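You operate a simulated robot arm through the tools that you are given. There is no shell and no other tool. Be economical: measure what you need, move in short steps, check, and stop when the job is done.

Carry out the task below with a simulated robot arm. There is one attempt and no reset: what you move stays moved.

## Task
Release the clamped panel and feed it slowly onto the rollers.
Fine: clamp up and feed mode Slow before Feed 1; wait till the pusher is home; then feed mode Off; leave other panels and controls.

The check looks at the end state, three seconds after you hand in, the way a careful person would. Anything else that was tipped, shoved, dropped, spilled or broken makes it a failure.

## Robot
A 7-joint arm with a fingered hand on a trunk, on a base that drives. Base frame: it is fixed to the floor where the robot stands at the start and does not move with it; the origin is under the middle of the robot, x ahead of it, y to its left, z up; the surface under the hand at the start is at about z = 800. Lengths are in mm, angles in rad, forces in N, time in s.
Its first joint turns from -2.007 to 2.007 rad. Places, roughly: bar lock lever [800, 300, 800]; blue feed reset key [800, -500, 800]; clamp lever [800, 0, 800]; clamp pressure dial [800, -100, 800]; feed air lever [800, 100, 800]; feed mode dial [800, -300, 800]; feed one button [800, -400, 800]; feed two button [800, -800, 800]; foot pedal [700, -100, 100]; grey width knob [800, 400, 800]; roller lever [700, -600, 800]; stop plate lever [800, -1900, 1000]; tan-edged foam panel (36x30x5 cm) [3500, 3100, 200]; tan-edged quilted panel [3000, 3250, 500]. Payload 5 kg.
The TCP is the grasp point between the finger pads, 32 mm short of the fingertips. In the tool frame z runs along the fingers and y along their closing line. Largest opening 160 mm; the body of the gripper starts 89 mm behind the TCP. The gripper is a hand of 4 fingers: y runs from the thumb to the fingers, the wrist lies at [0, 0, -267] in the tool frame, and closing takes about 1.5 s.
Orientation is that of the tool frame in the base frame, as a unit quaternion [w, x, y, z]. With the fingers straight down and closing along the base's y, the tool's x points along the base's -x, its y along +y and its z along -z.

## Interface
- The arm moves only by the tool send_rows. Its argument "plan" is a list of rows, each a list of 3 entries, a list of its own where there are three numbers: the shift along the tool's x, y, z in units of 100 mm (1.0 is 100 mm), then the turn, a rotation vector about the tool's x, y, z in units of 120 degrees (1.0 is 120 degrees), then the gripper command, from -1 (fully open) to 1 (shut), values between in proportion. In form: [[[tx, ty, tz], [rx, ry, rz], fingers], ...]. A call has 1 to 10 rows; each row is the pose to reach, as a shift and turn from the pose commanded when the call began, along the tool's axes at that moment. A call with a number of a shift or a turn outside -1 to 1 is refused whole. Rows are played at 5 a second. More than 50 mm and 0.15 rad between two rows, or a gripper value outside its range, and nothing of the call is played. A pose out of reach is approached as far as the arm can. The call stops where the force on the tool passes 90 N (or 10 N more than at its start, if that is more) or the arm is blocked; 0.2 s more then pass. The fingers move at their own pace (about 45 mm/s each) and stop on an object; they squeeze with about 34 N. The grip force told is the motor's: it shows also when the fingers shut on nothing. Time passes only in rows, and 0.2 s behind the last, so rows that repeat a pose let the fingers close. The reply holds the time, the measured pose of the TCP, the force on the tool along the base axes, the opening and the grip force, in the units named above and with some noise, with the torque about the TCP (base axes, N m) and any sound that the robot's microphone picked up.
- Cameras (640 x 400 px; columns grow to the right, rows downward): "scene" is now at [19.6, 180.9, 1752.3]; the picture's right is [-0.31, -0.95, 0.00], its down [-0.63, 0.20, -0.75] and it looks along [0.72, -0.23, -0.66] (base axes); focal length 247 px, centre (320, 200). "wrist" rides on the gripper at [80, -4, -114] in the tool frame; the picture's right is [0.05, 1.00, 0.00], its down [-0.82, 0.04, -0.58] and it looks along [-0.58, 0.03, 0.82] (tool axes); focal length 265 px, centre (320, 200). There is no depth. A picture from a camera that has moved, and an enlarged one, comes with that camera's place and axes in the base frame and with its lens. The place of the scene camera against the robot may be out by one fixed shift of up to 18 mm in any direction.
- get_image(camera): a new picture of that camera. It takes no simulated time.
- raise_lower(by): slides the trunk up (or, below 0, down) by that many mm; the arm and the scene camera ride with it, the base frame stays. It gives what a move gives, with no picture.
- roll_base(legs): drives the robot by 1 to 6 legs, each [ahead, turn to the left] in mm and rad, along the robot's own axes; the way and the turn of a leg run together, so that a leg with both is an arc; at most 1500 mm and 3.142 rad a leg. The arm and the cameras ride along, it lands a little off, and it stops where it bumps. It gives what a move gives.
- set_grasp(shape): the hand has 4 fingers and takes this shape, open, in about a second: jaw (thumb against the fingers, like two jaws); tri (thumb and two fingers); tip (a fingertip pinch); poke (one finger out to press); point (the index stretched); flat (the hand flat); cup (the hand cupped); fist (a fist). The gripper value then closes the fingers along that shape, each until it touches; the sizes above hold for jaw. It gives what a move gives, with no picture.
- turn_head(pan, tilt): turns the head with the scene camera to pan (to the left, within 2.705 rad either way) and tilt (down, from -0.506 to 1.204), counted from straight ahead of the robot. It gives what a move gives.
- zoom(camera, box): a new picture of the part [left, top, right, bottom] of that camera's present view, enlarged. It takes no simulated time.
- finish_job(): hands the job in; it is judged then, once.

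Go step by step. Nothing tells you exact positions but the pictures and the camera data: compare them with the known pose of the tool, close in by small moves and look again before you grip or let go. The budget is 120 turns and 78 pictures, counting those below and the enlarged ones. Unless the task says otherwise, let go and move clear before handing in, and close with one line.

The tools are called as a command line: name --argument value ..., lists and objects as JSON in quotes. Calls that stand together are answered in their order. send_rows: Moves the arm, as the interface text tells. Its arguments: {"type":"object","properties":{"plan":{"type":"array"}},"required":["plan"]} The other tools are called the same way: raise_lower (by) slides the trunk up or down; set_grasp (shape) gives the hand a shape; roll_base (legs) drives the base; turn_head (pan, tilt) turns the head that bears the scene camera; get_image (camera) takes a picture; zoom (camera, box) takes an enlarged picture of a part of a camera's view; finish_job () hands the job in.

At the start:

```text
time_s: 0.0
eef_pos: [736.0, 0.2, 1126.1]
tcp_rot: [0.0, -0.001, 1.0, -0.001]
ft_force: [-0.3, 0.0, -0.1]
ft_torque: [0.04, -0.04, 0.02]
opening: 159.8
gripper_force: 0.1
shape: jaw
trunk travel left (down, up): [-575.0, 415.0]
robot x, y, heading: [-1.1, -1.2, -0.003]
head pan, tilt: [-0.316, 0.717]
```

scene: 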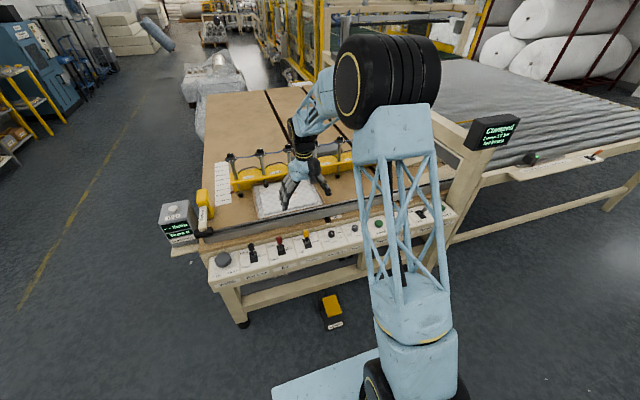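
wrist: 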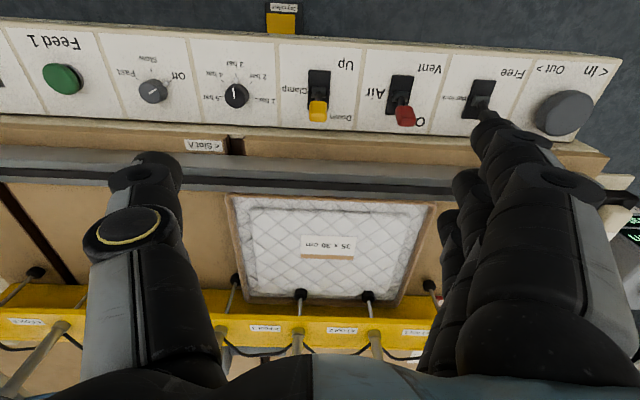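

I see the control rail between the robot and the table with the panel clamped beyond it. I'll zoom in to read the labels and displays.

zoom --camera "wrist" --box '[200, 20, 520, 220]'

zoom --camera "wrist" --box '[0, 10, 240, 160]'

zoom --camera "scene" --box '[440, 100, 540, 162]'

zoom --camera "scene" --box '[150, 180, 310, 280]'

```text
2.00 times, centred on (360, 120) of wrist
camera zoom: at [656.7, -2.8, 1240.6], right [-0.05, 1.0, 0.0], down [0.82, 0.04, 0.58], along [0.58, 0.03, -0.82], focal length 531 px, centre (240, 360)
```

zoom: 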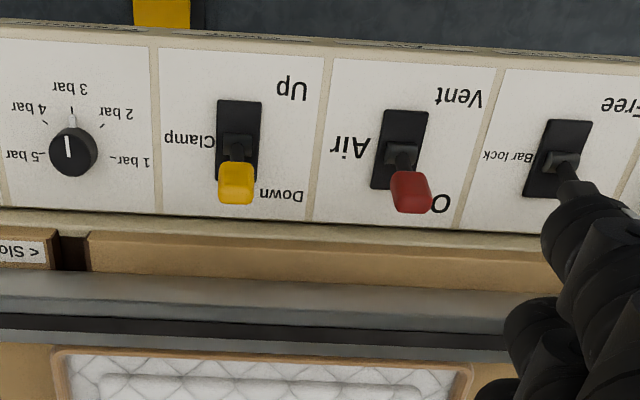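

```text
2.67 times, centred on (120, 85) of wrist
camera zoom: at [656.7, -2.8, 1240.6], right [-0.05, 1.0, 0.0], down [0.82, 0.04, 0.58], along [0.58, 0.03, -0.82], focal length 708 px, centre (853, 507)
```

zoom: 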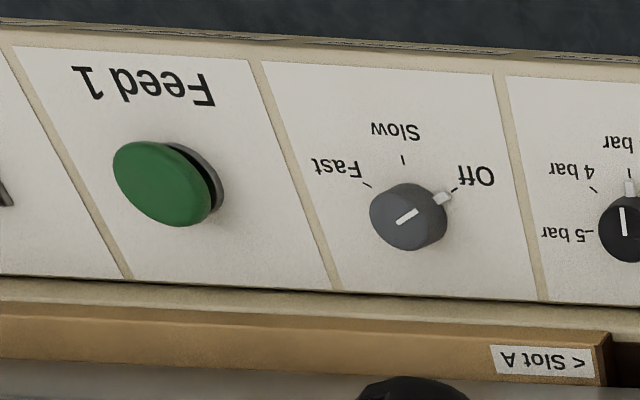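

```text
6.40 times, centred on (490, 131) of scene
camera zoom: at [19.6, 180.9, 1752.3], right [-0.31, -0.95, 0.0], down [-0.63, 0.2, -0.75], along [0.72, -0.23, -0.66], focal length 1583 px, centre (-768, 642)
```

zoom: 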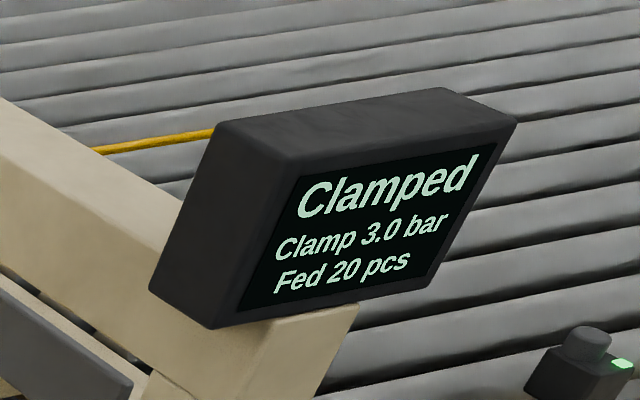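

```text
4.00 times, centred on (230, 230) of scene
camera zoom: at [19.6, 180.9, 1752.3], right [-0.31, -0.95, 0.0], down [-0.63, 0.2, -0.75], along [0.72, -0.23, -0.66], focal length 990 px, centre (680, 80)
```

zoom: 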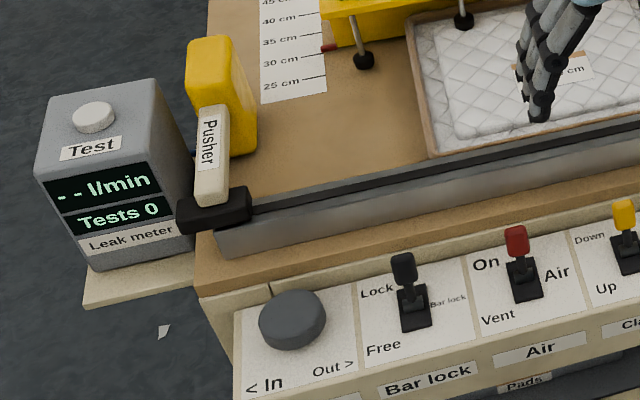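

The feed mode is Off, the clamp is Down, the air is On, and the display reads "Clamped". I'll take the poke shape, then look at the hand and at the wider right-hand side.

set_grasp --shape "poke"

turn_head --pan -0.75 --tilt 0.6

get_image --camera "scene"

get_image --camera "wrist"

```text
time_s: 0.9
eef_pos: [736.8, 0.8, 1126.8]
tcp_rot: [0.0, -0.001, 1.0, 0.0]
ft_force: [0.3, 0.5, -0.5]
ft_torque: [-0.02, 0.01, -0.05]
opening: 0.0
gripper_force: 0.1
shape: poke
trunk travel left (down, up): [-575.0, 415.0]
robot x, y, heading: [-0.5, 3.0, -0.0]
head pan, tilt: [-0.316, 0.717]
```

```text
time_s: 1.8
eef_pos: [736.8, -0.3, 1126.7]
tcp_rot: [0.0, 0.0, 1.0, 0.0]
ft_force: [0.8, -0.7, 0.1]
ft_torque: [-0.02, 0.0, 0.04]
opening: 0.0
gripper_force: 0.0
shape: poke
trunk travel left (down, up): [-575.0, 415.0]
robot x, y, heading: [0.4, 0.5, 0.002]
head pan, tilt: [-0.75, 0.6]
```

```text
71 pictures are left
camera scene: at [4.3, 146.9, 1762.5], right [-0.68, -0.73, 0.0], down [-0.41, 0.39, -0.82], along [0.6, -0.56, -0.57], focal length 247 px, centre (320, 200)
```

scene: 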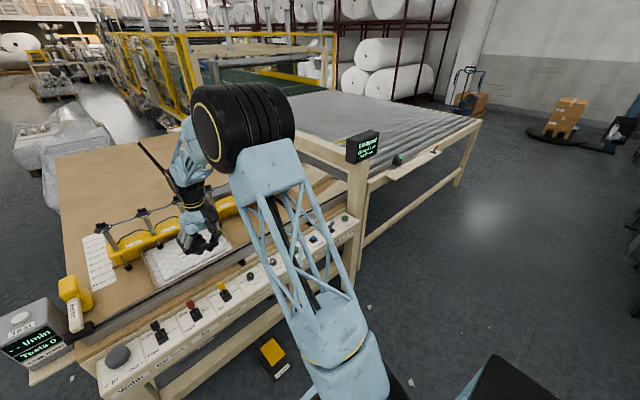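

```text
70 pictures are left
camera wrist: at [656.7, -2.8, 1240.7], right [-0.05, 1.0, 0.0], down [0.82, 0.04, 0.58], along [0.58, 0.03, -0.82], focal length 265 px, centre (320, 200)
```

wrist: 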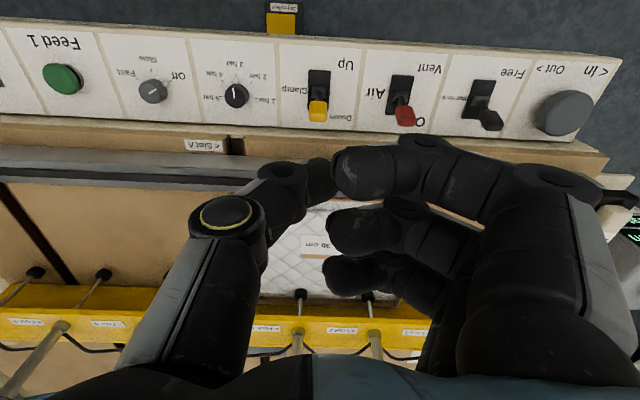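

The poke shape seems to curl index onto thumb. I'll try "point" to compare.

set_grasp --shape "point"

get_image --camera "wrist"

zoom --camera "scene" --box '[60, 110, 380, 310]'

zoom --camera "scene" --box '[340, 110, 480, 198]'

```text
time_s: 2.7
eef_pos: [735.7, -0.2, 1126.9]
tcp_rot: [0.001, 0.0, 1.0, -0.001]
ft_force: [-0.1, 0.7, -0.4]
ft_torque: [0.02, 0.0, 0.03]
opening: 152.2
gripper_force: 0.0
shape: point
trunk travel left (down, up): [-575.0, 415.0]
robot x, y, heading: [-0.7, -1.0, 0.001]
head pan, tilt: [-0.75, 0.6]
```

```text
69 pictures are left
camera wrist: at [656.7, -2.8, 1240.7], right [-0.05, 1.0, 0.0], down [0.82, 0.04, 0.58], along [0.58, 0.03, -0.82], focal length 265 px, centre (320, 200)
```

wrist: 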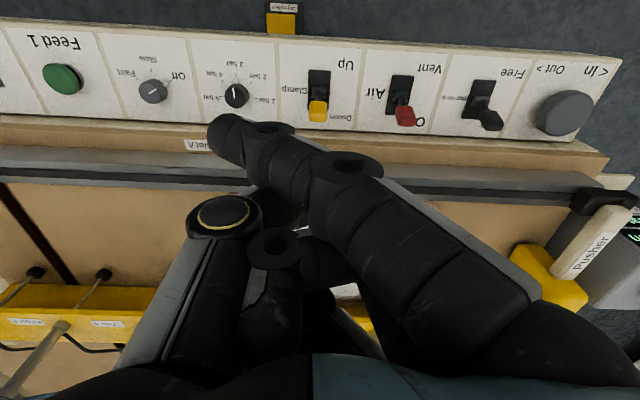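

```text
2.00 times, centred on (220, 210) of scene
camera zoom: at [4.2, 146.8, 1762.5], right [-0.68, -0.73, 0.0], down [-0.41, 0.39, -0.83], along [0.6, -0.56, -0.56], focal length 495 px, centre (520, 180)
```

zoom: 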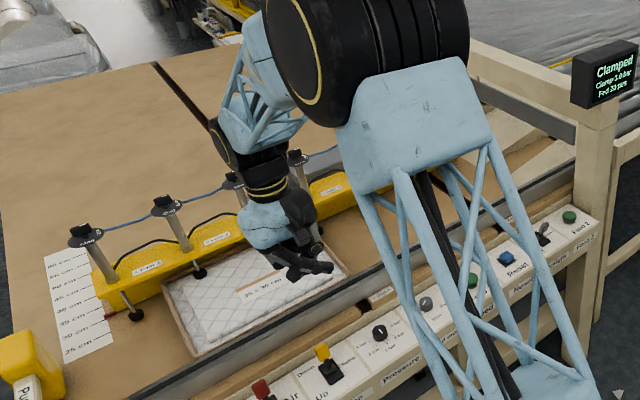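

```text
4.55 times, centred on (410, 154) of scene
camera zoom: at [4.2, 146.8, 1762.5], right [-0.68, -0.73, 0.0], down [-0.41, 0.39, -0.83], along [0.6, -0.56, -0.56], focal length 1125 px, centre (-89, 409)
```

zoom: 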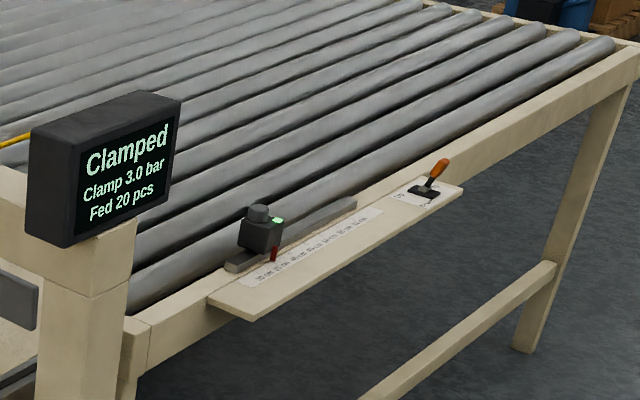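

Point aims sideways, so it's not convenient. I'll try "tip" and half close it.

set_grasp --shape "tip"

get_image --camera "wrist"

send_rows --plan '[[[0, 0, 0], [0, 0, 0], 1], [[0, 0, 0], [0, 0, 0], 1], [[0, 0, 0], [0, 0, 0], 1], [[0, 0, 0], [0, 0, 0], 1], [[0, 0, 0], [0, 0, 0], 1], [[0, 0, 0], [0, 0, 0], 1], [[0, 0, 0], [0, 0, 0], 1], [[0, 0, 0], [0, 0, 0], 1]]'

get_image --camera "wrist"

```text
time_s: 3.6
eef_pos: [736.2, -1.1, 1126.6]
tcp_rot: [0.001, 0.0, 1.0, 0.0]
ft_force: [-0.1, -0.6, -0.9]
ft_torque: [0.01, 0.01, 0.02]
opening: 160.0
gripper_force: 0.2
shape: tip
trunk travel left (down, up): [-575.0, 415.0]
robot x, y, heading: [-1.4, -1.2, 0.001]
head pan, tilt: [-0.75, 0.6]
```

```text
66 pictures are left
camera wrist: at [656.7, -2.8, 1240.7], right [-0.05, 1.0, 0.0], down [0.82, 0.04, 0.58], along [0.58, 0.03, -0.82], focal length 265 px, centre (320, 200)
```

wrist: 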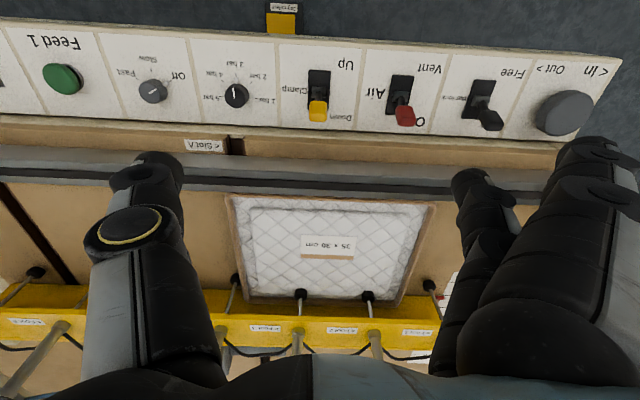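

```text
time_s: 5.4
eef_pos: [736.8, -0.5, 1126.7]
tcp_rot: [0.0, 0.0, 1.0, 0.0]
ft_force: [0.0, 0.8, 0.3]
ft_torque: [0.0, 0.04, -0.05]
opening: 0.0
gripper_force: 0.1
shape: tip
trunk travel left (down, up): [-575.0, 415.0]
robot x, y, heading: [3.3, 4.6, 0.006]
head pan, tilt: [-0.75, 0.6]
```

```text
65 pictures are left
camera wrist: at [656.7, -2.8, 1240.7], right [-0.05, 1.0, 0.0], down [0.82, 0.04, 0.58], along [0.58, 0.03, -0.82], focal length 265 px, centre (320, 200)
```

wrist: 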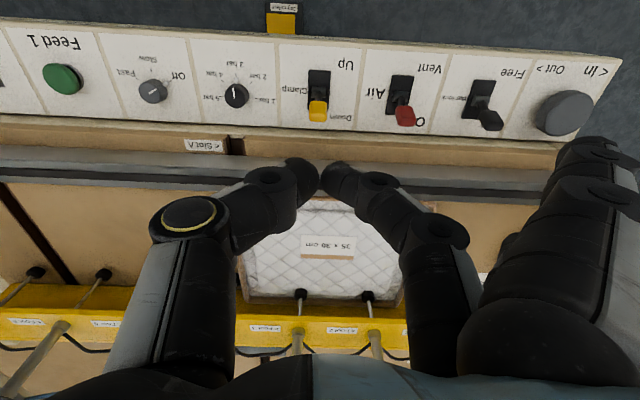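

Jaw has compact, known geometry, with the fingers within about ±35 mm in x, so I'll use it on the levers. The clamp knob is near [780, 4], so I'll partly close the fingers and come down above it.

set_grasp --shape "jaw"

send_rows --plan '[[[-0.1, 0, 0.3], [0, 0, 0], 0.1], [[-0.25, 0.02, 0.6], [0, 0, 0], 0.1], [[-0.44, 0.04, 1.0], [0, 0, 0], 0.1], [[-0.44, 0.04, 1.0], [0, 0, 0], 0.1], [[-0.44, 0.04, 1.0], [0, 0, 0], 0.1]]'

get_image --camera "wrist"

turn_head --pan -0.15 --tilt 0.75

get_image --camera "scene"

```text
time_s: 6.3
eef_pos: [736.5, -0.2, 1128.0]
tcp_rot: [-0.001, 0.0, 1.0, 0.0]
ft_force: [-0.1, 0.4, 0.0]
ft_torque: [0.0, 0.02, 0.01]
opening: 159.9
gripper_force: 0.0
shape: jaw
trunk travel left (down, up): [-575.0, 415.0]
robot x, y, heading: [-1.2, 2.4, -0.004]
head pan, tilt: [-0.75, 0.6]
```

```text
time_s: 7.5
eef_pos: [779.3, 3.8, 1026.3]
tcp_rot: [-0.001, 0.0, 1.0, 0.0]
ft_force: [0.5, 0.0, -0.1]
ft_torque: [-0.01, -0.02, 0.03]
opening: 72.9
gripper_force: 0.1
shape: jaw
trunk travel left (down, up): [-575.0, 415.0]
robot x, y, heading: [2.4, -2.1, -0.0]
head pan, tilt: [-0.75, 0.6]
```

```text
64 pictures are left
camera wrist: at [700.0, 1.0, 1140.1], right [-0.05, 1.0, 0.0], down [0.82, 0.04, 0.58], along [0.58, 0.03, -0.82], focal length 265 px, centre (320, 200)
```

wrist: 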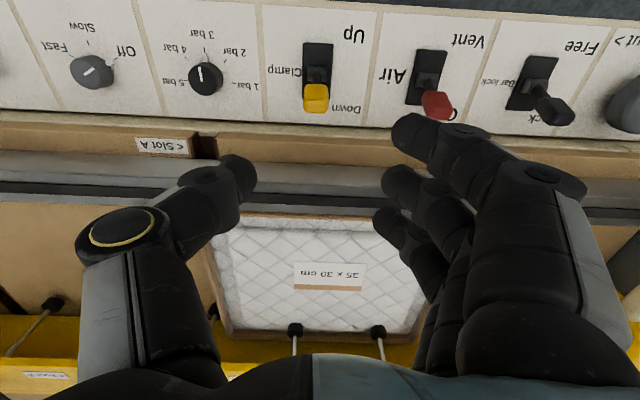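

```text
time_s: 8.5
eef_pos: [780.4, 5.0, 1026.5]
tcp_rot: [0.0, 0.0, 1.0, 0.0]
ft_force: [0.9, -0.5, -0.3]
ft_torque: [-0.01, -0.01, 0.0]
opening: 72.7
gripper_force: 0.0
shape: jaw
trunk travel left (down, up): [-575.0, 415.0]
robot x, y, heading: [-0.6, -3.4, 0.004]
head pan, tilt: [-0.15, 0.75]
```

```text
63 pictures are left
camera scene: at [21.6, 194.6, 1749.6], right [-0.15, -0.99, 0.0], down [-0.67, 0.1, -0.73], along [0.72, -0.11, -0.68], focal length 247 px, centre (320, 200)
```

scene: 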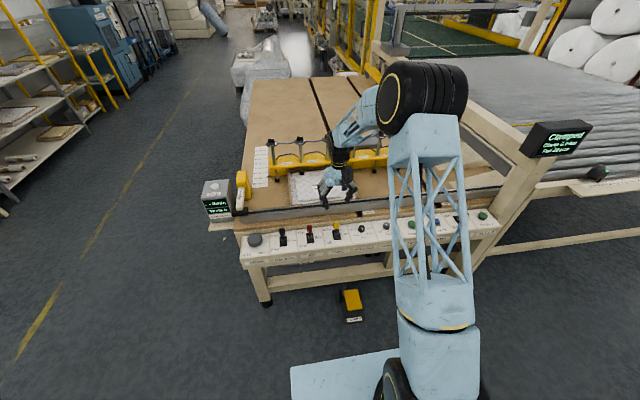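

The clamp knob works out at about [776, 0, 840]. I'll descend in two steps and check in between.

send_rows --plan '[[[0.02, -0.02, 0.3], [0, 0, 0], 0.1], [[0.04, -0.04, 0.6], [0, 0, 0], 0.1], [[0.04, -0.04, 0.9], [0, 0, 0], 0.1], [[0.04, -0.04, 1.0], [0, 0, 0], 0.1]]'

get_image --camera "wrist"

zoom --camera "scene" --box '[230, 140, 470, 290]'

```text
time_s: 9.5
eef_pos: [777.4, 0.3, 927.3]
tcp_rot: [0.001, 0.001, 1.0, 0.0]
ft_force: [0.2, -0.5, -0.2]
ft_torque: [0.01, 0.03, -0.02]
opening: 72.7
gripper_force: 0.0
shape: jaw
trunk travel left (down, up): [-575.0, 415.0]
robot x, y, heading: [0.1, 3.2, -0.001]
head pan, tilt: [-0.15, 0.75]
```

```text
62 pictures are left
camera wrist: at [696.6, -2.7, 1040.2], right [-0.05, 1.0, 0.0], down [0.82, 0.04, 0.58], along [0.58, 0.03, -0.82], focal length 265 px, centre (320, 200)
```

wrist: 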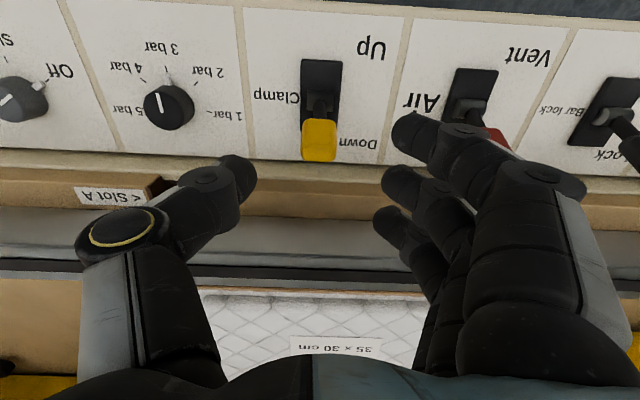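

```text
2.67 times, centred on (350, 215) of scene
camera zoom: at [21.8, 194.7, 1749.7], right [-0.15, -0.99, 0.0], down [-0.67, 0.1, -0.73], along [0.72, -0.11, -0.68], focal length 660 px, centre (240, 160)
```

zoom: 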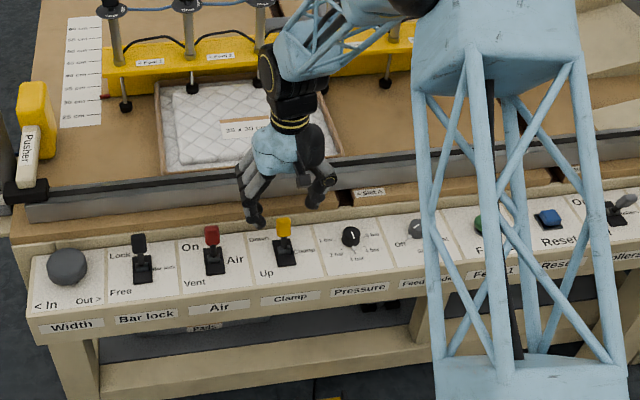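

The knob is confirmed at about [776, 0, 848], with its pivot near x≈755. I'll go down around it, close gently, then look.

send_rows --plan '[[[0, 0, 0.25], [0, 0, 0], 0.1], [[0.0, 0, 0.5], [0, 0, 0], 0.1], [[0.0, 0, 0.67], [0, 0, 0], 0.1], [[0.0, 0, 0.67], [0, 0, 0], 0.1]]'

get_image --camera "wrist"

```text
time_s: 10.5
eef_pos: [777.4, 0.6, 859.4]
tcp_rot: [0.001, 0.001, 1.0, 0.001]
ft_force: [0.0, 0.2, -0.2]
ft_torque: [0.01, -0.02, 0.0]
opening: 72.8
gripper_force: 0.0
shape: jaw
trunk travel left (down, up): [-575.0, 415.0]
robot x, y, heading: [-1.3, 0.3, -0.002]
head pan, tilt: [-0.15, 0.75]
```

```text
60 pictures are left
camera wrist: at [696.4, -2.9, 973.2], right [-0.05, 1.0, 0.0], down [0.82, 0.04, 0.58], along [0.58, 0.03, -0.82], focal length 265 px, centre (320, 200)
```

wrist: 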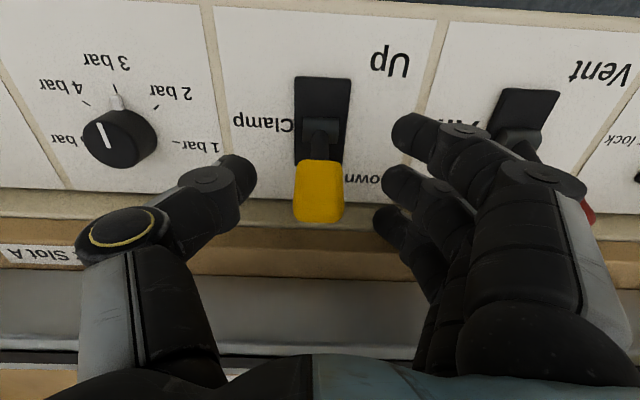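

The knob sits between the thumb and the middle finger. I'll close.

send_rows --plan '[[[0, 0, 0], [0, 0, 0], 0.5], [[0.0, 0, 0], [0, 0, 0], 0.7], [[0.0, 0, 0], [0, 0, 0], 0.8], [[0.0, 0, 0], [0, 0, 0], 0.8], [[0.0, 0, 0], [0, 0, 0], 0.8], [[0.0, 0, 0], [0, 0, 0], 0.8]]'

get_image --camera "wrist"

```text
time_s: 11.9
eef_pos: [775.7, -3.8, 860.6]
tcp_rot: [0.0, 0.002, 1.0, -0.001]
ft_force: [0.2, -10.4, -1.9]
ft_torque: [-0.03, -0.01, -0.04]
opening: 6.6
gripper_force: 34.3
shape: jaw
trunk travel left (down, up): [-575.0, 415.0]
robot x, y, heading: [1.5, 1.0, -0.004]
head pan, tilt: [-0.15, 0.75]
```

```text
59 pictures are left
camera wrist: at [696.4, -6.0, 973.2], right [-0.05, 1.0, 0.0], down [0.82, 0.04, 0.58], along [0.58, 0.03, -0.82], focal length 265 px, centre (320, 200)
```

wrist: 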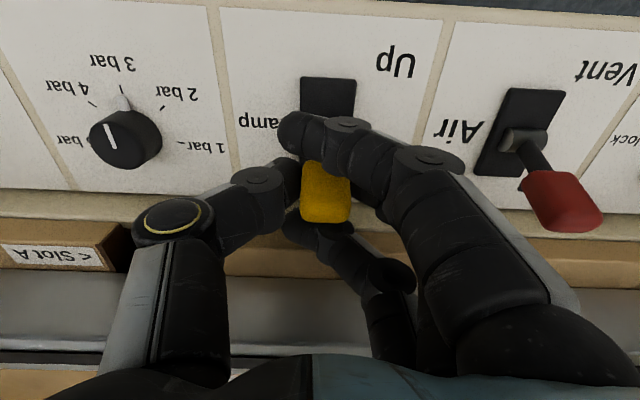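

It's gripped, with one finger behind the knob. Now I'll pull it toward the robot (Up).

send_rows --plan '[[[0.1, 0, -0.03], [0, 0, 0], 0.8], [[0.2, 0, -0.04], [0, 0, 0], 0.8], [[0.3, 0, -0.03], [0, 0, 0], 0.8], [[0.4, 0, -0.01], [0, 0, 0], 0.8], [[0.48, 0, 0], [0, 0, 0], 0.8]]'

get_image --camera "wrist"

zoom --camera "scene" --box '[510, 110, 610, 172]'

```text
time_s: 13.1
eef_pos: [732.2, -1.1, 859.4]
tcp_rot: [0.002, 0.0, 1.0, 0.001]
ft_force: [29.5, -23.3, -2.5]
ft_torque: [-0.36, -0.48, 0.42]
opening: 5.9
gripper_force: 34.0
shape: jaw
trunk travel left (down, up): [-575.0, 415.0]
robot x, y, heading: [0.8, 3.0, 0.002]
head pan, tilt: [-0.15, 0.75]
```

```text
58 pictures are left
camera wrist: at [651.0, -3.6, 972.6], right [-0.05, 1.0, 0.0], down [0.81, 0.04, 0.58], along [0.58, 0.03, -0.82], focal length 265 px, centre (320, 200)
```

wrist: 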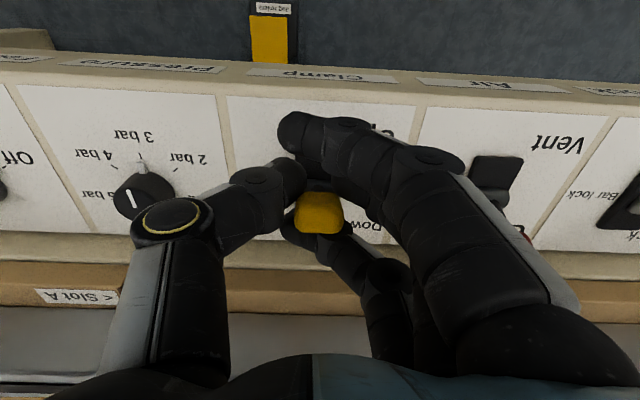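

```text
6.40 times, centred on (560, 141) of scene
camera zoom: at [24.3, 192.6, 1749.7], right [-0.15, -0.99, 0.0], down [-0.68, 0.1, -0.73], along [0.72, -0.11, -0.68], focal length 1583 px, centre (-1216, 578)
```

zoom: 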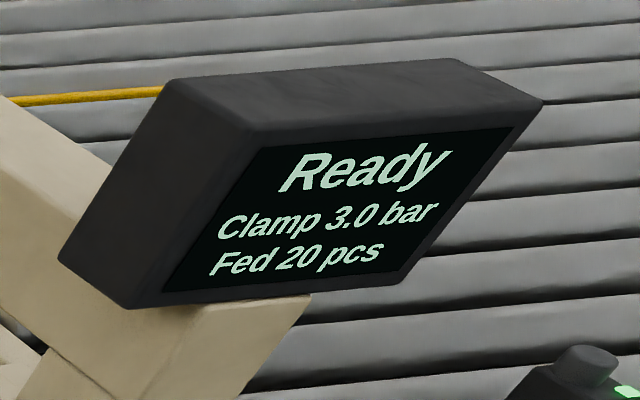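

The display reads "Ready", so the clamp is up. I'll let go and rise.

send_rows --plan '[[[-0.02, 0, 0], [0, 0, 0], 0.1], [[-0.02, 0, 0], [0, 0, 0], 0.0], [[-0.02, 0, 0], [0, 0, 0], 0.0], [[-0.02, 0, 0], [0, 0, 0], 0.0], [[-0.02, 0, 0], [0, 0, 0], 0.0], [[0, 0, -0.3], [0, 0, 0], 0.0], [[0, 0, -0.65], [0, 0, 0], 0.0], [[0, 0, -1.0], [0, 0, 0], 0.0]]'

get_image --camera "wrist"

get_image --camera "scene"

```text
time_s: 14.9
eef_pos: [728.0, 0.1, 959.9]
tcp_rot: [0.0, 0.0, 1.0, 0.0]
ft_force: [-0.2, 0.3, 0.4]
ft_torque: [-0.03, -0.02, 0.04]
opening: 79.2
gripper_force: 0.0
shape: jaw
trunk travel left (down, up): [-575.0, 415.0]
robot x, y, heading: [-1.3, -0.1, 0.0]
head pan, tilt: [-0.15, 0.75]
```

```text
56 pictures are left
camera wrist: at [647.3, -3.3, 1073.9], right [-0.05, 1.0, 0.0], down [0.82, 0.04, 0.58], along [0.58, 0.03, -0.82], focal length 265 px, centre (320, 200)
```

wrist: 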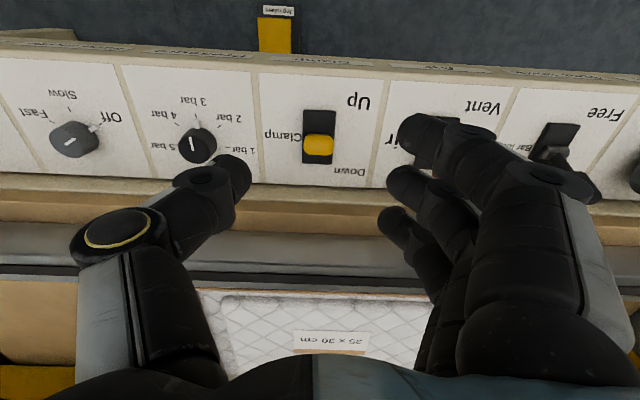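

```text
55 pictures are left
camera scene: at [21.1, 194.6, 1749.6], right [-0.15, -0.99, 0.0], down [-0.67, 0.1, -0.73], along [0.72, -0.11, -0.68], focal length 247 px, centre (320, 200)
```

scene: 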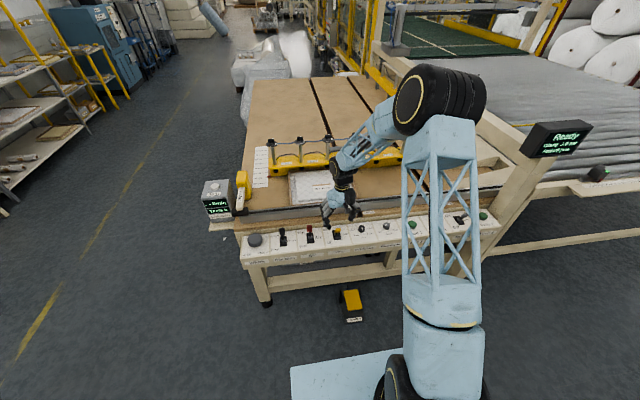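

The clamp lever has clearly flipped to Up and the rest is untouched. Next I'll move above the feed mode dial at about [762, -245].

send_rows --plan '[[[-0.1, -0.3, 0], [0, 0, 0], 0.0], [[-0.2, -0.65, 0], [0, 0, 0], 0.0], [[-0.3, -1.0, 0], [0, 0, 0], 0.0]]'

send_rows --plan '[[[0, -0.4, 0], [0, 0, 0], 0.0], [[0, -0.8, 0], [0, 0, 0], 0.0], [[-0.02, -1.0, 0], [0, 0, 0], 0.0]]'

send_rows --plan '[[[0, -0.3, 0], [0, 0, 0.06], 0.1], [[0, -0.45, 0], [0, 0, 0.12], 0.1], [[0, -0.45, 0], [0, 0, 0.18], 0.1], [[0, -0.45, 0], [0, 0, 0.25], 0.1]]'

get_image --camera "wrist"

```text
time_s: 15.7
eef_pos: [758.5, -100.1, 959.5]
tcp_rot: [0.0, -0.001, 1.0, 0.0]
ft_force: [-0.6, 0.1, -0.4]
ft_torque: [0.0, 0.01, -0.02]
opening: 79.5
gripper_force: 0.0
shape: jaw
trunk travel left (down, up): [-575.0, 415.0]
robot x, y, heading: [-2.6, 0.7, 0.004]
head pan, tilt: [-0.15, 0.75]
```

```text
time_s: 16.5
eef_pos: [760.4, -200.2, 959.2]
tcp_rot: [0.001, 0.0, 1.0, 0.0]
ft_force: [0.4, -0.2, 0.3]
ft_torque: [-0.01, -0.02, -0.01]
opening: 79.5
gripper_force: 0.0
shape: jaw
trunk travel left (down, up): [-575.0, 415.0]
robot x, y, heading: [2.5, 1.7, -0.003]
head pan, tilt: [-0.15, 0.75]
```

```text
time_s: 17.5
eef_pos: [760.2, -245.7, 960.9]
tcp_rot: [0.0, 0.259, 0.966, 0.0]
ft_force: [-0.2, 0.6, -0.1]
ft_torque: [-0.02, 0.02, 0.0]
opening: 73.0
gripper_force: 0.0
shape: jaw
trunk travel left (down, up): [-575.0, 415.0]
robot x, y, heading: [-1.1, -0.1, 0.004]
head pan, tilt: [-0.15, 0.75]
```

```text
54 pictures are left
camera wrist: at [689.4, -206.9, 1073.7], right [0.46, 0.89, 0.0], down [0.73, -0.37, 0.58], along [0.51, -0.26, -0.82], focal length 265 px, centre (320, 200)
```

wrist: 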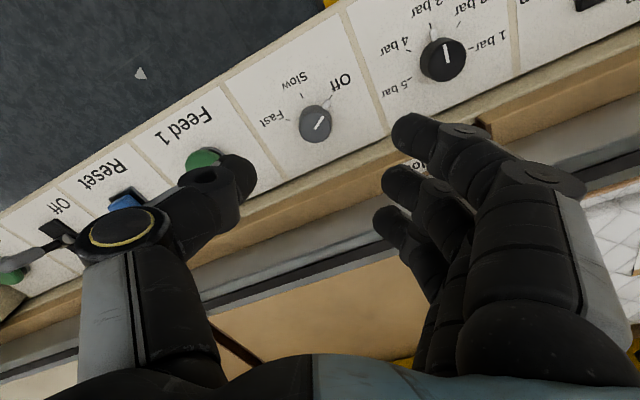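

The dial is at about [763, -248]. I'll descend partway and check.

send_rows --plan '[[[-0.03, -0.02, 0.4], [0, 0, 0], 0.1], [[-0.03, -0.02, 0.8], [0, 0, 0], 0.1], [[-0.03, -0.02, 0.95], [0, 0, 0], 0.1]]'

get_image --camera "wrist"

```text
time_s: 18.3
eef_pos: [760.6, -249.3, 865.1]
tcp_rot: [0.0, 0.259, 0.966, 0.001]
ft_force: [-1.3, 0.2, -0.9]
ft_torque: [-0.01, 0.03, 0.07]
opening: 72.5
gripper_force: 0.0
shape: jaw
trunk travel left (down, up): [-575.0, 415.0]
robot x, y, heading: [1.5, 1.0, -0.005]
head pan, tilt: [-0.15, 0.75]
```

```text
53 pictures are left
camera wrist: at [690.3, -211.0, 978.8], right [0.46, 0.89, 0.0], down [0.73, -0.37, 0.58], along [0.51, -0.26, -0.82], focal length 265 px, centre (320, 200)
```

wrist: 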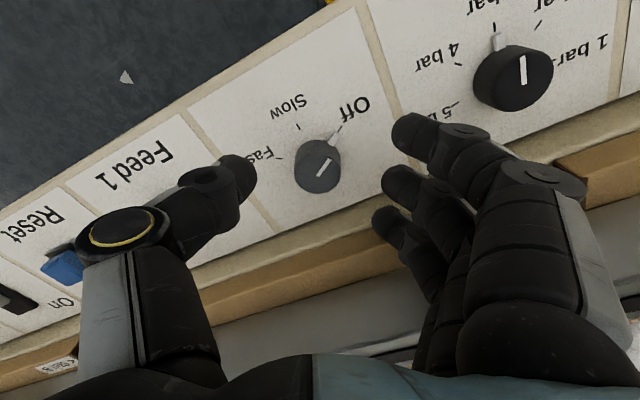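

The dial top is at about z≈839 and centred under the hand. I'll lower in small steps, watching the force.

send_rows --plan '[[[0, 0, 0.04], [0, 0, 0], 0.1], [[0, 0, 0.08], [0, 0, 0], 0.1], [[0, 0, 0.12], [0, 0, 0], 0.1]]'

get_image --camera "wrist"

```text
time_s: 19.1
eef_pos: [760.7, -248.1, 857.6]
tcp_rot: [0.002, 0.259, 0.966, -0.001]
ft_force: [-20.3, 2.1, 32.6]
ft_torque: [1.2, -1.96, 0.8]
opening: 71.9
gripper_force: 0.1
shape: jaw
trunk travel left (down, up): [-575.0, 415.0]
robot x, y, heading: [-2.5, 5.9, -0.002]
head pan, tilt: [-0.15, 0.75]
```

```text
52 pictures are left
camera wrist: at [688.9, -210.8, 970.6], right [0.45, 0.89, 0.0], down [0.72, -0.37, 0.58], along [0.52, -0.26, -0.81], focal length 265 px, centre (320, 200)
```

wrist: 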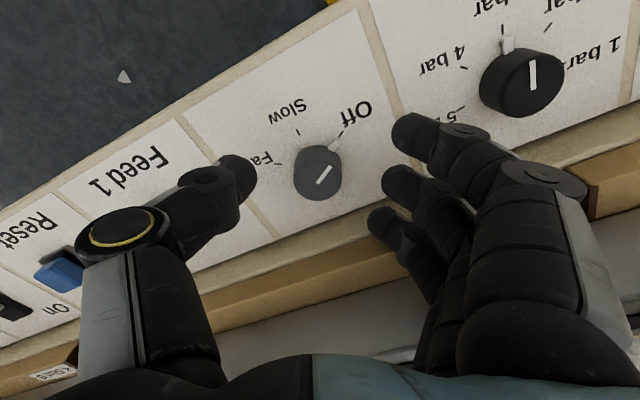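

A finger touched the panel at tip height ~825, with a lean in the force, so the panel may slope toward the robot. I'll back off a bit and zoom to judge the dial's tilt.

send_rows --plan '[[[0, 0, -0.05], [0, 0, 0], 0.1], [[0, 0, -0.1], [0, 0, 0], 0.1]]'

zoom --camera "wrist" --box '[200, 70, 440, 220]'

zoom --camera "scene" --box '[225, 200, 345, 275]'

```text
time_s: 19.7
eef_pos: [762.0, -247.9, 862.6]
tcp_rot: [0.0, 0.259, 0.966, 0.0]
ft_force: [-3.5, -0.4, -0.4]
ft_torque: [0.0, 0.06, 0.13]
opening: 71.5
gripper_force: 0.1
shape: jaw
trunk travel left (down, up): [-575.0, 415.0]
robot x, y, heading: [2.2, -1.3, 0.005]
head pan, tilt: [-0.15, 0.75]
```

```text
2.67 times, centred on (320, 145) of wrist
camera zoom: at [690.8, -210.4, 976.2], right [0.45, 0.89, 0.0], down [0.73, -0.37, 0.58], along [0.51, -0.26, -0.82], focal length 708 px, centre (320, 347)
```

zoom: 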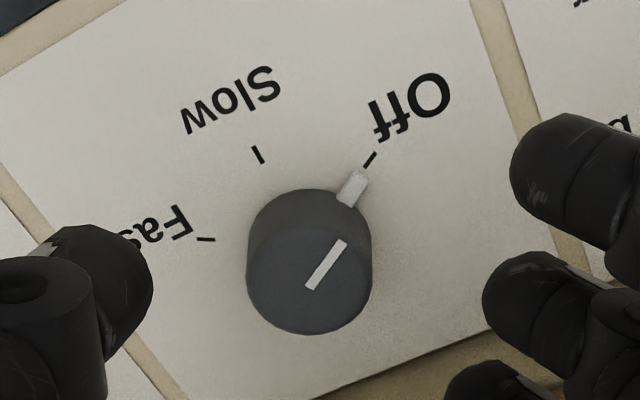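

```text
5.33 times, centred on (285, 238) of scene
camera zoom: at [21.1, 194.4, 1749.2], right [-0.15, -0.99, 0.0], down [-0.67, 0.1, -0.73], along [0.72, -0.11, -0.68], focal length 1320 px, centre (507, 0)
```

zoom: 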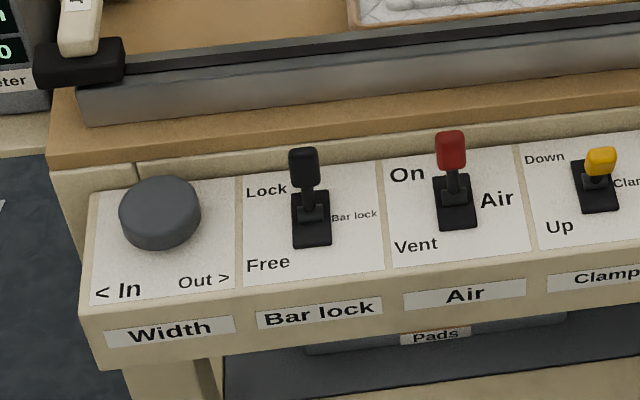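

The dial looks vertical, with detents about 60° apart (Off → Slow is +60° seen from above). The touch was likely on the raised ledge behind the panel. I'll rise and turn the hand so only the thumb is on the ledge side.

send_rows --plan '[[[0, 0, -0.3], [0, 0, 0], 0.42], [[0, 0, -0.3], [0, 0, -0.07], 0.42], [[0, 0, -0.3], [0, 0, -0.14], 0.42], [[0, 0, -0.3], [0, 0, -0.21], 0.42], [[0, 0, -0.3], [0, 0, -0.28], 0.42], [[0, 0, -0.3], [0, 0, -0.35], 0.42], [[0, 0, -0.3], [0, 0, -0.42], 0.42], [[0, 0, -0.3], [0, 0, -0.49], 0.42], [[0, 0, -0.3], [0, 0, -0.55], 0.42]]'

send_rows --plan '[[[0, 0, 0], [0, 0, -0.07], 0.42], [[0, 0, 0], [0, 0, -0.14], 0.42], [[0, 0, 0], [0, 0, -0.2], 0.42], [[0, 0, 0], [0, 0, -0.2], 0.42]]'

get_image --camera "wrist"

```text
time_s: 21.7
eef_pos: [762.0, -248.9, 893.6]
tcp_rot: [0.0, -0.31, 0.951, 0.0]
ft_force: [0.8, -0.7, -0.2]
ft_torque: [0.03, -0.07, 0.01]
opening: 47.1
gripper_force: 0.0
shape: jaw
trunk travel left (down, up): [-575.0, 415.0]
robot x, y, heading: [-1.2, 0.1, 0.003]
head pan, tilt: [-0.15, 0.75]
```

```text
time_s: 22.7
eef_pos: [763.2, -249.0, 892.5]
tcp_rot: [0.0, -0.501, 0.866, 0.0]
ft_force: [0.2, -0.6, 0.5]
ft_torque: [0.0, 0.02, -0.01]
opening: 46.8
gripper_force: 0.0
shape: jaw
trunk travel left (down, up): [-575.0, 415.0]
robot x, y, heading: [-0.8, -0.9, -0.0]
head pan, tilt: [-0.15, 0.75]
```

```text
49 pictures are left
camera wrist: at [726.2, -319.1, 1006.7], right [-0.89, 0.45, 0.0], down [0.37, 0.73, 0.58], along [0.26, 0.51, -0.82], focal length 265 px, centre (320, 200)
```

wrist: 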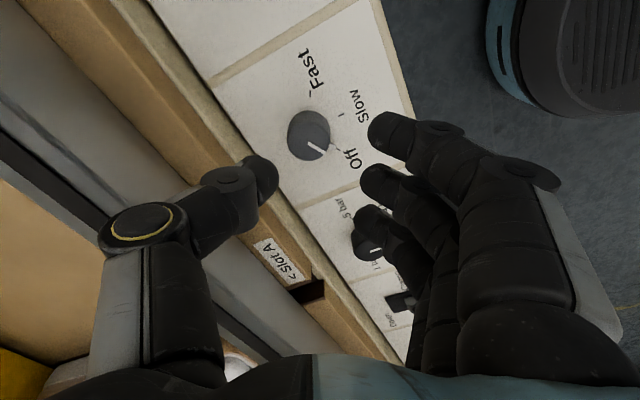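

Combining views puts the dial top at about [769, -253, 815]. I'll centre over it and descend to tip height ~812, then check.

send_rows --plan '[[[0.01, -0.06, 0.1], [0, 0, 0], 0.42], [[0.01, -0.06, 0.3], [0, 0, 0], 0.42], [[0.01, -0.06, 0.42], [0, 0, 0], 0.42], [[0.01, -0.06, 0.48], [0, 0, 0], 0.42]]'

get_image --camera "wrist"

```text
time_s: 23.7
eef_pos: [766.6, -251.9, 844.7]
tcp_rot: [0.0, -0.5, 0.866, 0.001]
ft_force: [-0.3, 0.5, -0.3]
ft_torque: [0.0, 0.01, 0.0]
opening: 46.8
gripper_force: 0.0
shape: jaw
trunk travel left (down, up): [-575.0, 415.0]
robot x, y, heading: [1.6, 0.7, -0.001]
head pan, tilt: [-0.15, 0.75]
```

```text
48 pictures are left
camera wrist: at [730.8, -322.7, 958.6], right [-0.89, 0.45, 0.0], down [0.37, 0.73, 0.58], along [0.26, 0.51, -0.82], focal length 265 px, centre (320, 200)
```

wrist: 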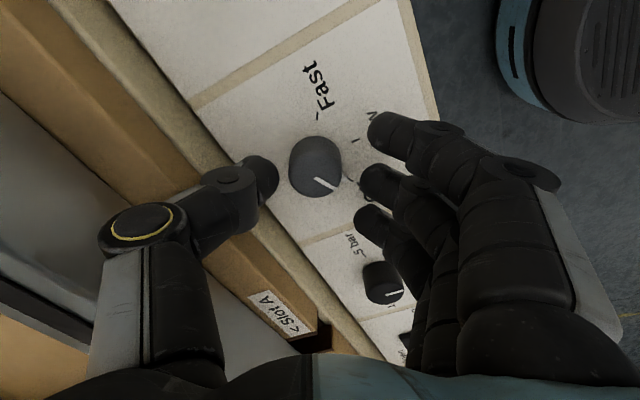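

It's centred. I'll lower 9 mm and close.

send_rows --plan '[[[0, 0, 0.05], [0, 0, 0], 0.42], [[0, 0, 0.09], [0, 0, 0], 0.42], [[0, 0, 0.09], [0, 0, 0], 0.42]]'

send_rows --plan '[[[0, 0, 0], [0, 0, 0], 0.7], [[0, 0, 0], [0, 0, 0], 0.8], [[0, 0, 0], [0, 0, 0], 0.8], [[0, 0, 0], [0, 0, 0], 0.8], [[0, 0, 0], [0, 0, 0], 0.8]]'

get_image --camera "wrist"

```text
time_s: 24.5
eef_pos: [765.9, -253.0, 836.3]
tcp_rot: [0.0, -0.5, 0.866, -0.001]
ft_force: [-7.3, 0.2, 8.5]
ft_torque: [-0.21, -0.56, -0.18]
opening: 45.2
gripper_force: 0.0
shape: jaw
trunk travel left (down, up): [-575.0, 415.0]
robot x, y, heading: [-1.6, -0.5, -0.002]
head pan, tilt: [-0.15, 0.75]
```

```text
time_s: 25.7
eef_pos: [769.0, -253.9, 836.2]
tcp_rot: [0.001, -0.5, 0.866, -0.001]
ft_force: [15.2, -6.4, -3.3]
ft_torque: [-0.06, -0.18, 0.02]
opening: 11.7
gripper_force: 34.0
shape: jaw
trunk travel left (down, up): [-575.0, 415.0]
robot x, y, heading: [-1.8, 0.1, -0.002]
head pan, tilt: [-0.15, 0.75]
```

```text
47 pictures are left
camera wrist: at [732.2, -324.0, 949.5], right [-0.89, 0.46, 0.0], down [0.37, 0.73, 0.58], along [0.26, 0.51, -0.82], focal length 265 px, centre (320, 200)
```

wrist: 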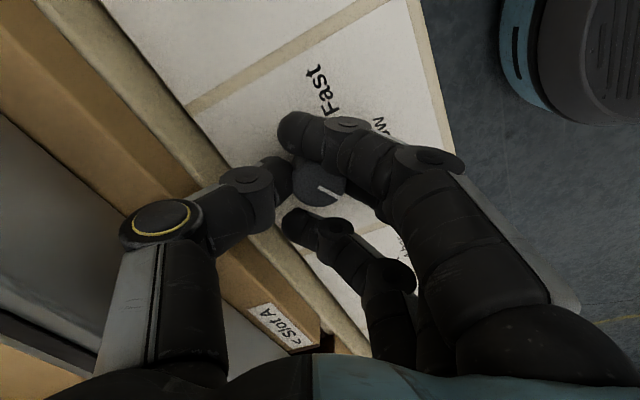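

The dial is gripped. Now I'll turn +60° (seen from above) to Slow.

send_rows --plan '[[[0, 0, 0], [0, 0, -0.0625], 0.8], [[0, 0, 0], [0, 0, -0.125], 0.8], [[0, 0, 0], [0, 0, -0.1875], 0.8], [[0, 0, 0], [0, 0, -0.25], 0.8], [[0, 0, 0], [0, 0, -0.3125], 0.8], [[0, 0, 0], [0, 0, -0.375], 0.8], [[0, 0, 0], [0, 0, -0.4375], 0.8], [[0, 0, 0], [0, 0, -0.5], 0.8]]'

get_image --camera "wrist"

```text
time_s: 27.5
eef_pos: [764.5, -253.4, 838.5]
tcp_rot: [0.002, 0.812, -0.583, 0.001]
ft_force: [-8.7, -9.3, 9.5]
ft_torque: [-0.32, 0.2, 0.07]
opening: 2.8
gripper_force: 33.9
shape: jaw
out of reach, approached as far as the arm can: row 7, 8
trunk travel left (down, up): [-575.0, 415.0]
robot x, y, heading: [1.3, -1.7, -0.004]
head pan, tilt: [-0.15, 0.75]
```

```text
46 pictures are left
camera wrist: at [794.4, -327.2, 952.7], right [-0.93, -0.37, 0.0], down [-0.3, 0.76, 0.57], along [-0.21, 0.53, -0.82], focal length 265 px, centre (320, 200)
```

wrist: 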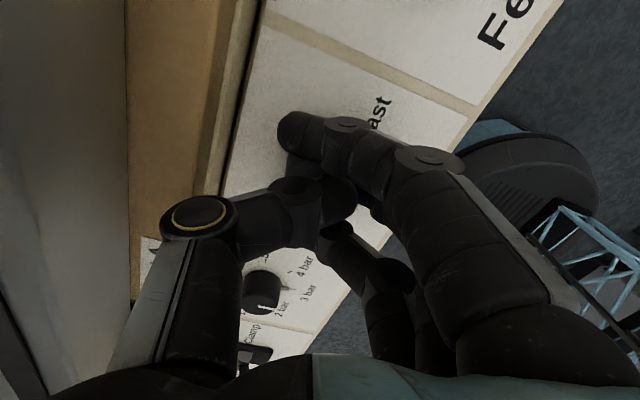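

The wrist hit its limit near yaw 109°, and the fingers may have slipped off the dial. I'll open, rise and look.

send_rows --plan '[[[0, 0, 0], [0, 0, 0.05], 0.42], [[0, 0, 0], [0, 0, 0.05], 0.42], [[0, 0, 0], [0, 0, 0.05], 0.42], [[0, 0, 0], [0, 0, 0.05], 0.42], [[0, 0, -0.2], [0, 0, 0.05], 0.42], [[0, 0, -0.5], [0, 0, 0.05], 0.42]]'

get_image --camera "wrist"

```text
time_s: 28.9
eef_pos: [766.8, -252.7, 884.7]
tcp_rot: [0.0, 0.781, -0.624, 0.001]
ft_force: [-0.8, 0.2, -0.5]
ft_torque: [-0.01, -0.02, 0.02]
opening: 46.0
gripper_force: 0.1
shape: jaw
trunk travel left (down, up): [-575.0, 415.0]
robot x, y, heading: [0.3, 1.3, 0.002]
head pan, tilt: [-0.15, 0.75]
```

```text
45 pictures are left
camera wrist: at [787.9, -328.3, 998.6], right [-0.96, -0.27, 0.0], down [-0.22, 0.79, 0.58], along [-0.16, 0.56, -0.82], focal length 265 px, centre (320, 200)
```

wrist: 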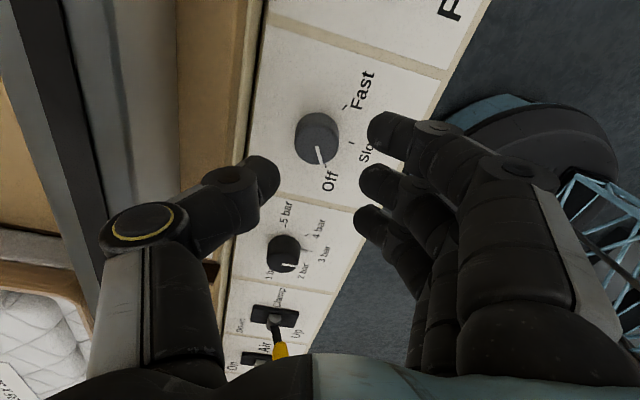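

zoom --camera "wrist" --box '[220, 80, 420, 300]'

zoom --camera "scene" --box '[510, 110, 610, 172]'

```text
1.82 times, centred on (320, 190) of wrist
camera zoom: at [787.9, -328.3, 998.6], right [-0.96, -0.27, 0.0], down [-0.22, 0.79, 0.58], along [-0.16, 0.56, -0.82], focal length 483 px, centre (320, 218)
```

zoom: 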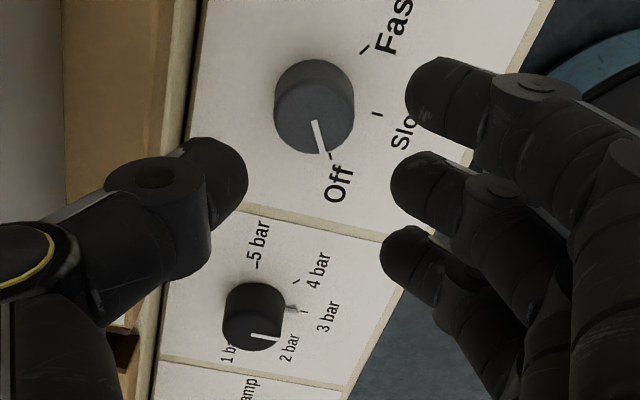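

```text
6.40 times, centred on (560, 141) of scene
camera zoom: at [21.3, 194.5, 1749.2], right [-0.15, -0.99, 0.0], down [-0.67, 0.1, -0.73], along [0.72, -0.11, -0.68], focal length 1583 px, centre (-1216, 578)
```

zoom: 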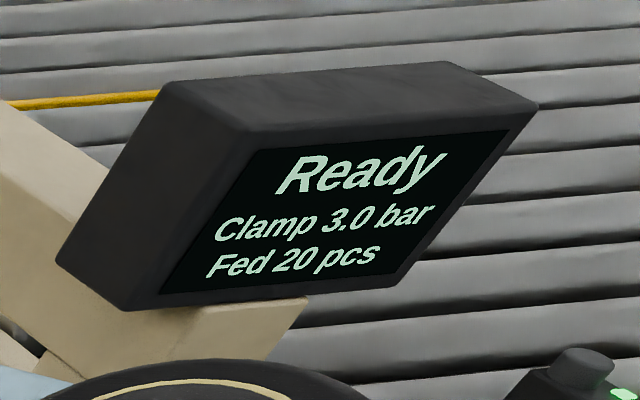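

The dial is still at Off, so the jaw slipped on its round rim. A three-point "tri" grip should hold better. I'll rise, turn back to yaw ~35° and look at tri.

send_rows --plan '[[[0, 0, -0.4], [0, 0, 0.07], 0.42], [[0, 0, -0.8], [0, 0, 0.14], 0.42], [[0, 0, -1.0], [0, 0, 0.21], 0.42], [[0, 0, -1.0], [0, 0, 0.28], 0.42], [[0, 0, -1.0], [0, 0, 0.35], 0.42], [[0, 0, -1.0], [0, 0, 0.42], 0.42], [[0, 0, -1.0], [0, 0, 0.49], 0.42], [[0, 0, -1.0], [0, 0, 0.56], 0.42]]'

set_grasp --shape "tri"

send_rows --plan '[[[0, 0, 0], [0, 0, 0], 0.4], [[0, 0, 0], [0, 0, 0], 0.4], [[0, 0, 0], [0, 0, 0], 0.4], [[0, 0, 0], [0, 0, 0], 0.4], [[0, 0, 0], [0, 0, 0], 0.4]]'

get_image --camera "wrist"

```text
time_s: 30.7
eef_pos: [767.4, -253.9, 985.5]
tcp_rot: [0.0, -0.305, 0.952, -0.001]
ft_force: [0.2, -0.5, 0.2]
ft_torque: [-0.01, -0.02, 0.02]
opening: 46.1
gripper_force: 0.0
shape: jaw
trunk travel left (down, up): [-575.0, 415.0]
robot x, y, heading: [-0.5, -2.0, -0.0]
head pan, tilt: [-0.15, 0.75]
```

```text
time_s: 31.6
eef_pos: [766.9, -252.5, 986.1]
tcp_rot: [0.0, -0.306, 0.952, -0.001]
ft_force: [0.4, -0.1, -0.4]
ft_torque: [0.01, 0.03, -0.01]
opening: 160.0
gripper_force: 0.0
shape: tri
trunk travel left (down, up): [-575.0, 415.0]
robot x, y, heading: [-0.4, -2.5, 0.005]
head pan, tilt: [-0.15, 0.75]
```

```text
time_s: 32.8
eef_pos: [766.9, -252.7, 985.6]
tcp_rot: [0.0, -0.304, 0.953, 0.0]
ft_force: [0.3, 0.1, -0.7]
ft_torque: [0.03, -0.02, 0.01]
opening: 54.4
gripper_force: 0.0
shape: tri
trunk travel left (down, up): [-575.0, 415.0]
robot x, y, heading: [-0.1, -3.4, 0.002]
head pan, tilt: [-0.15, 0.75]
```

```text
42 pictures are left
camera wrist: at [704.1, -301.3, 1099.5], right [-0.62, 0.78, 0.0], down [0.64, 0.51, 0.58], along [0.45, 0.36, -0.82], focal length 265 px, centre (320, 200)
```

wrist: 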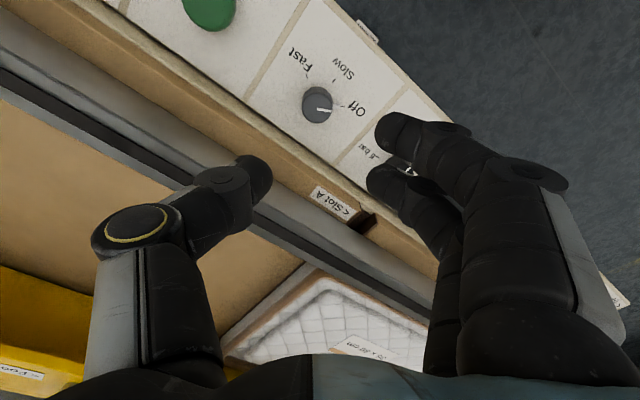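

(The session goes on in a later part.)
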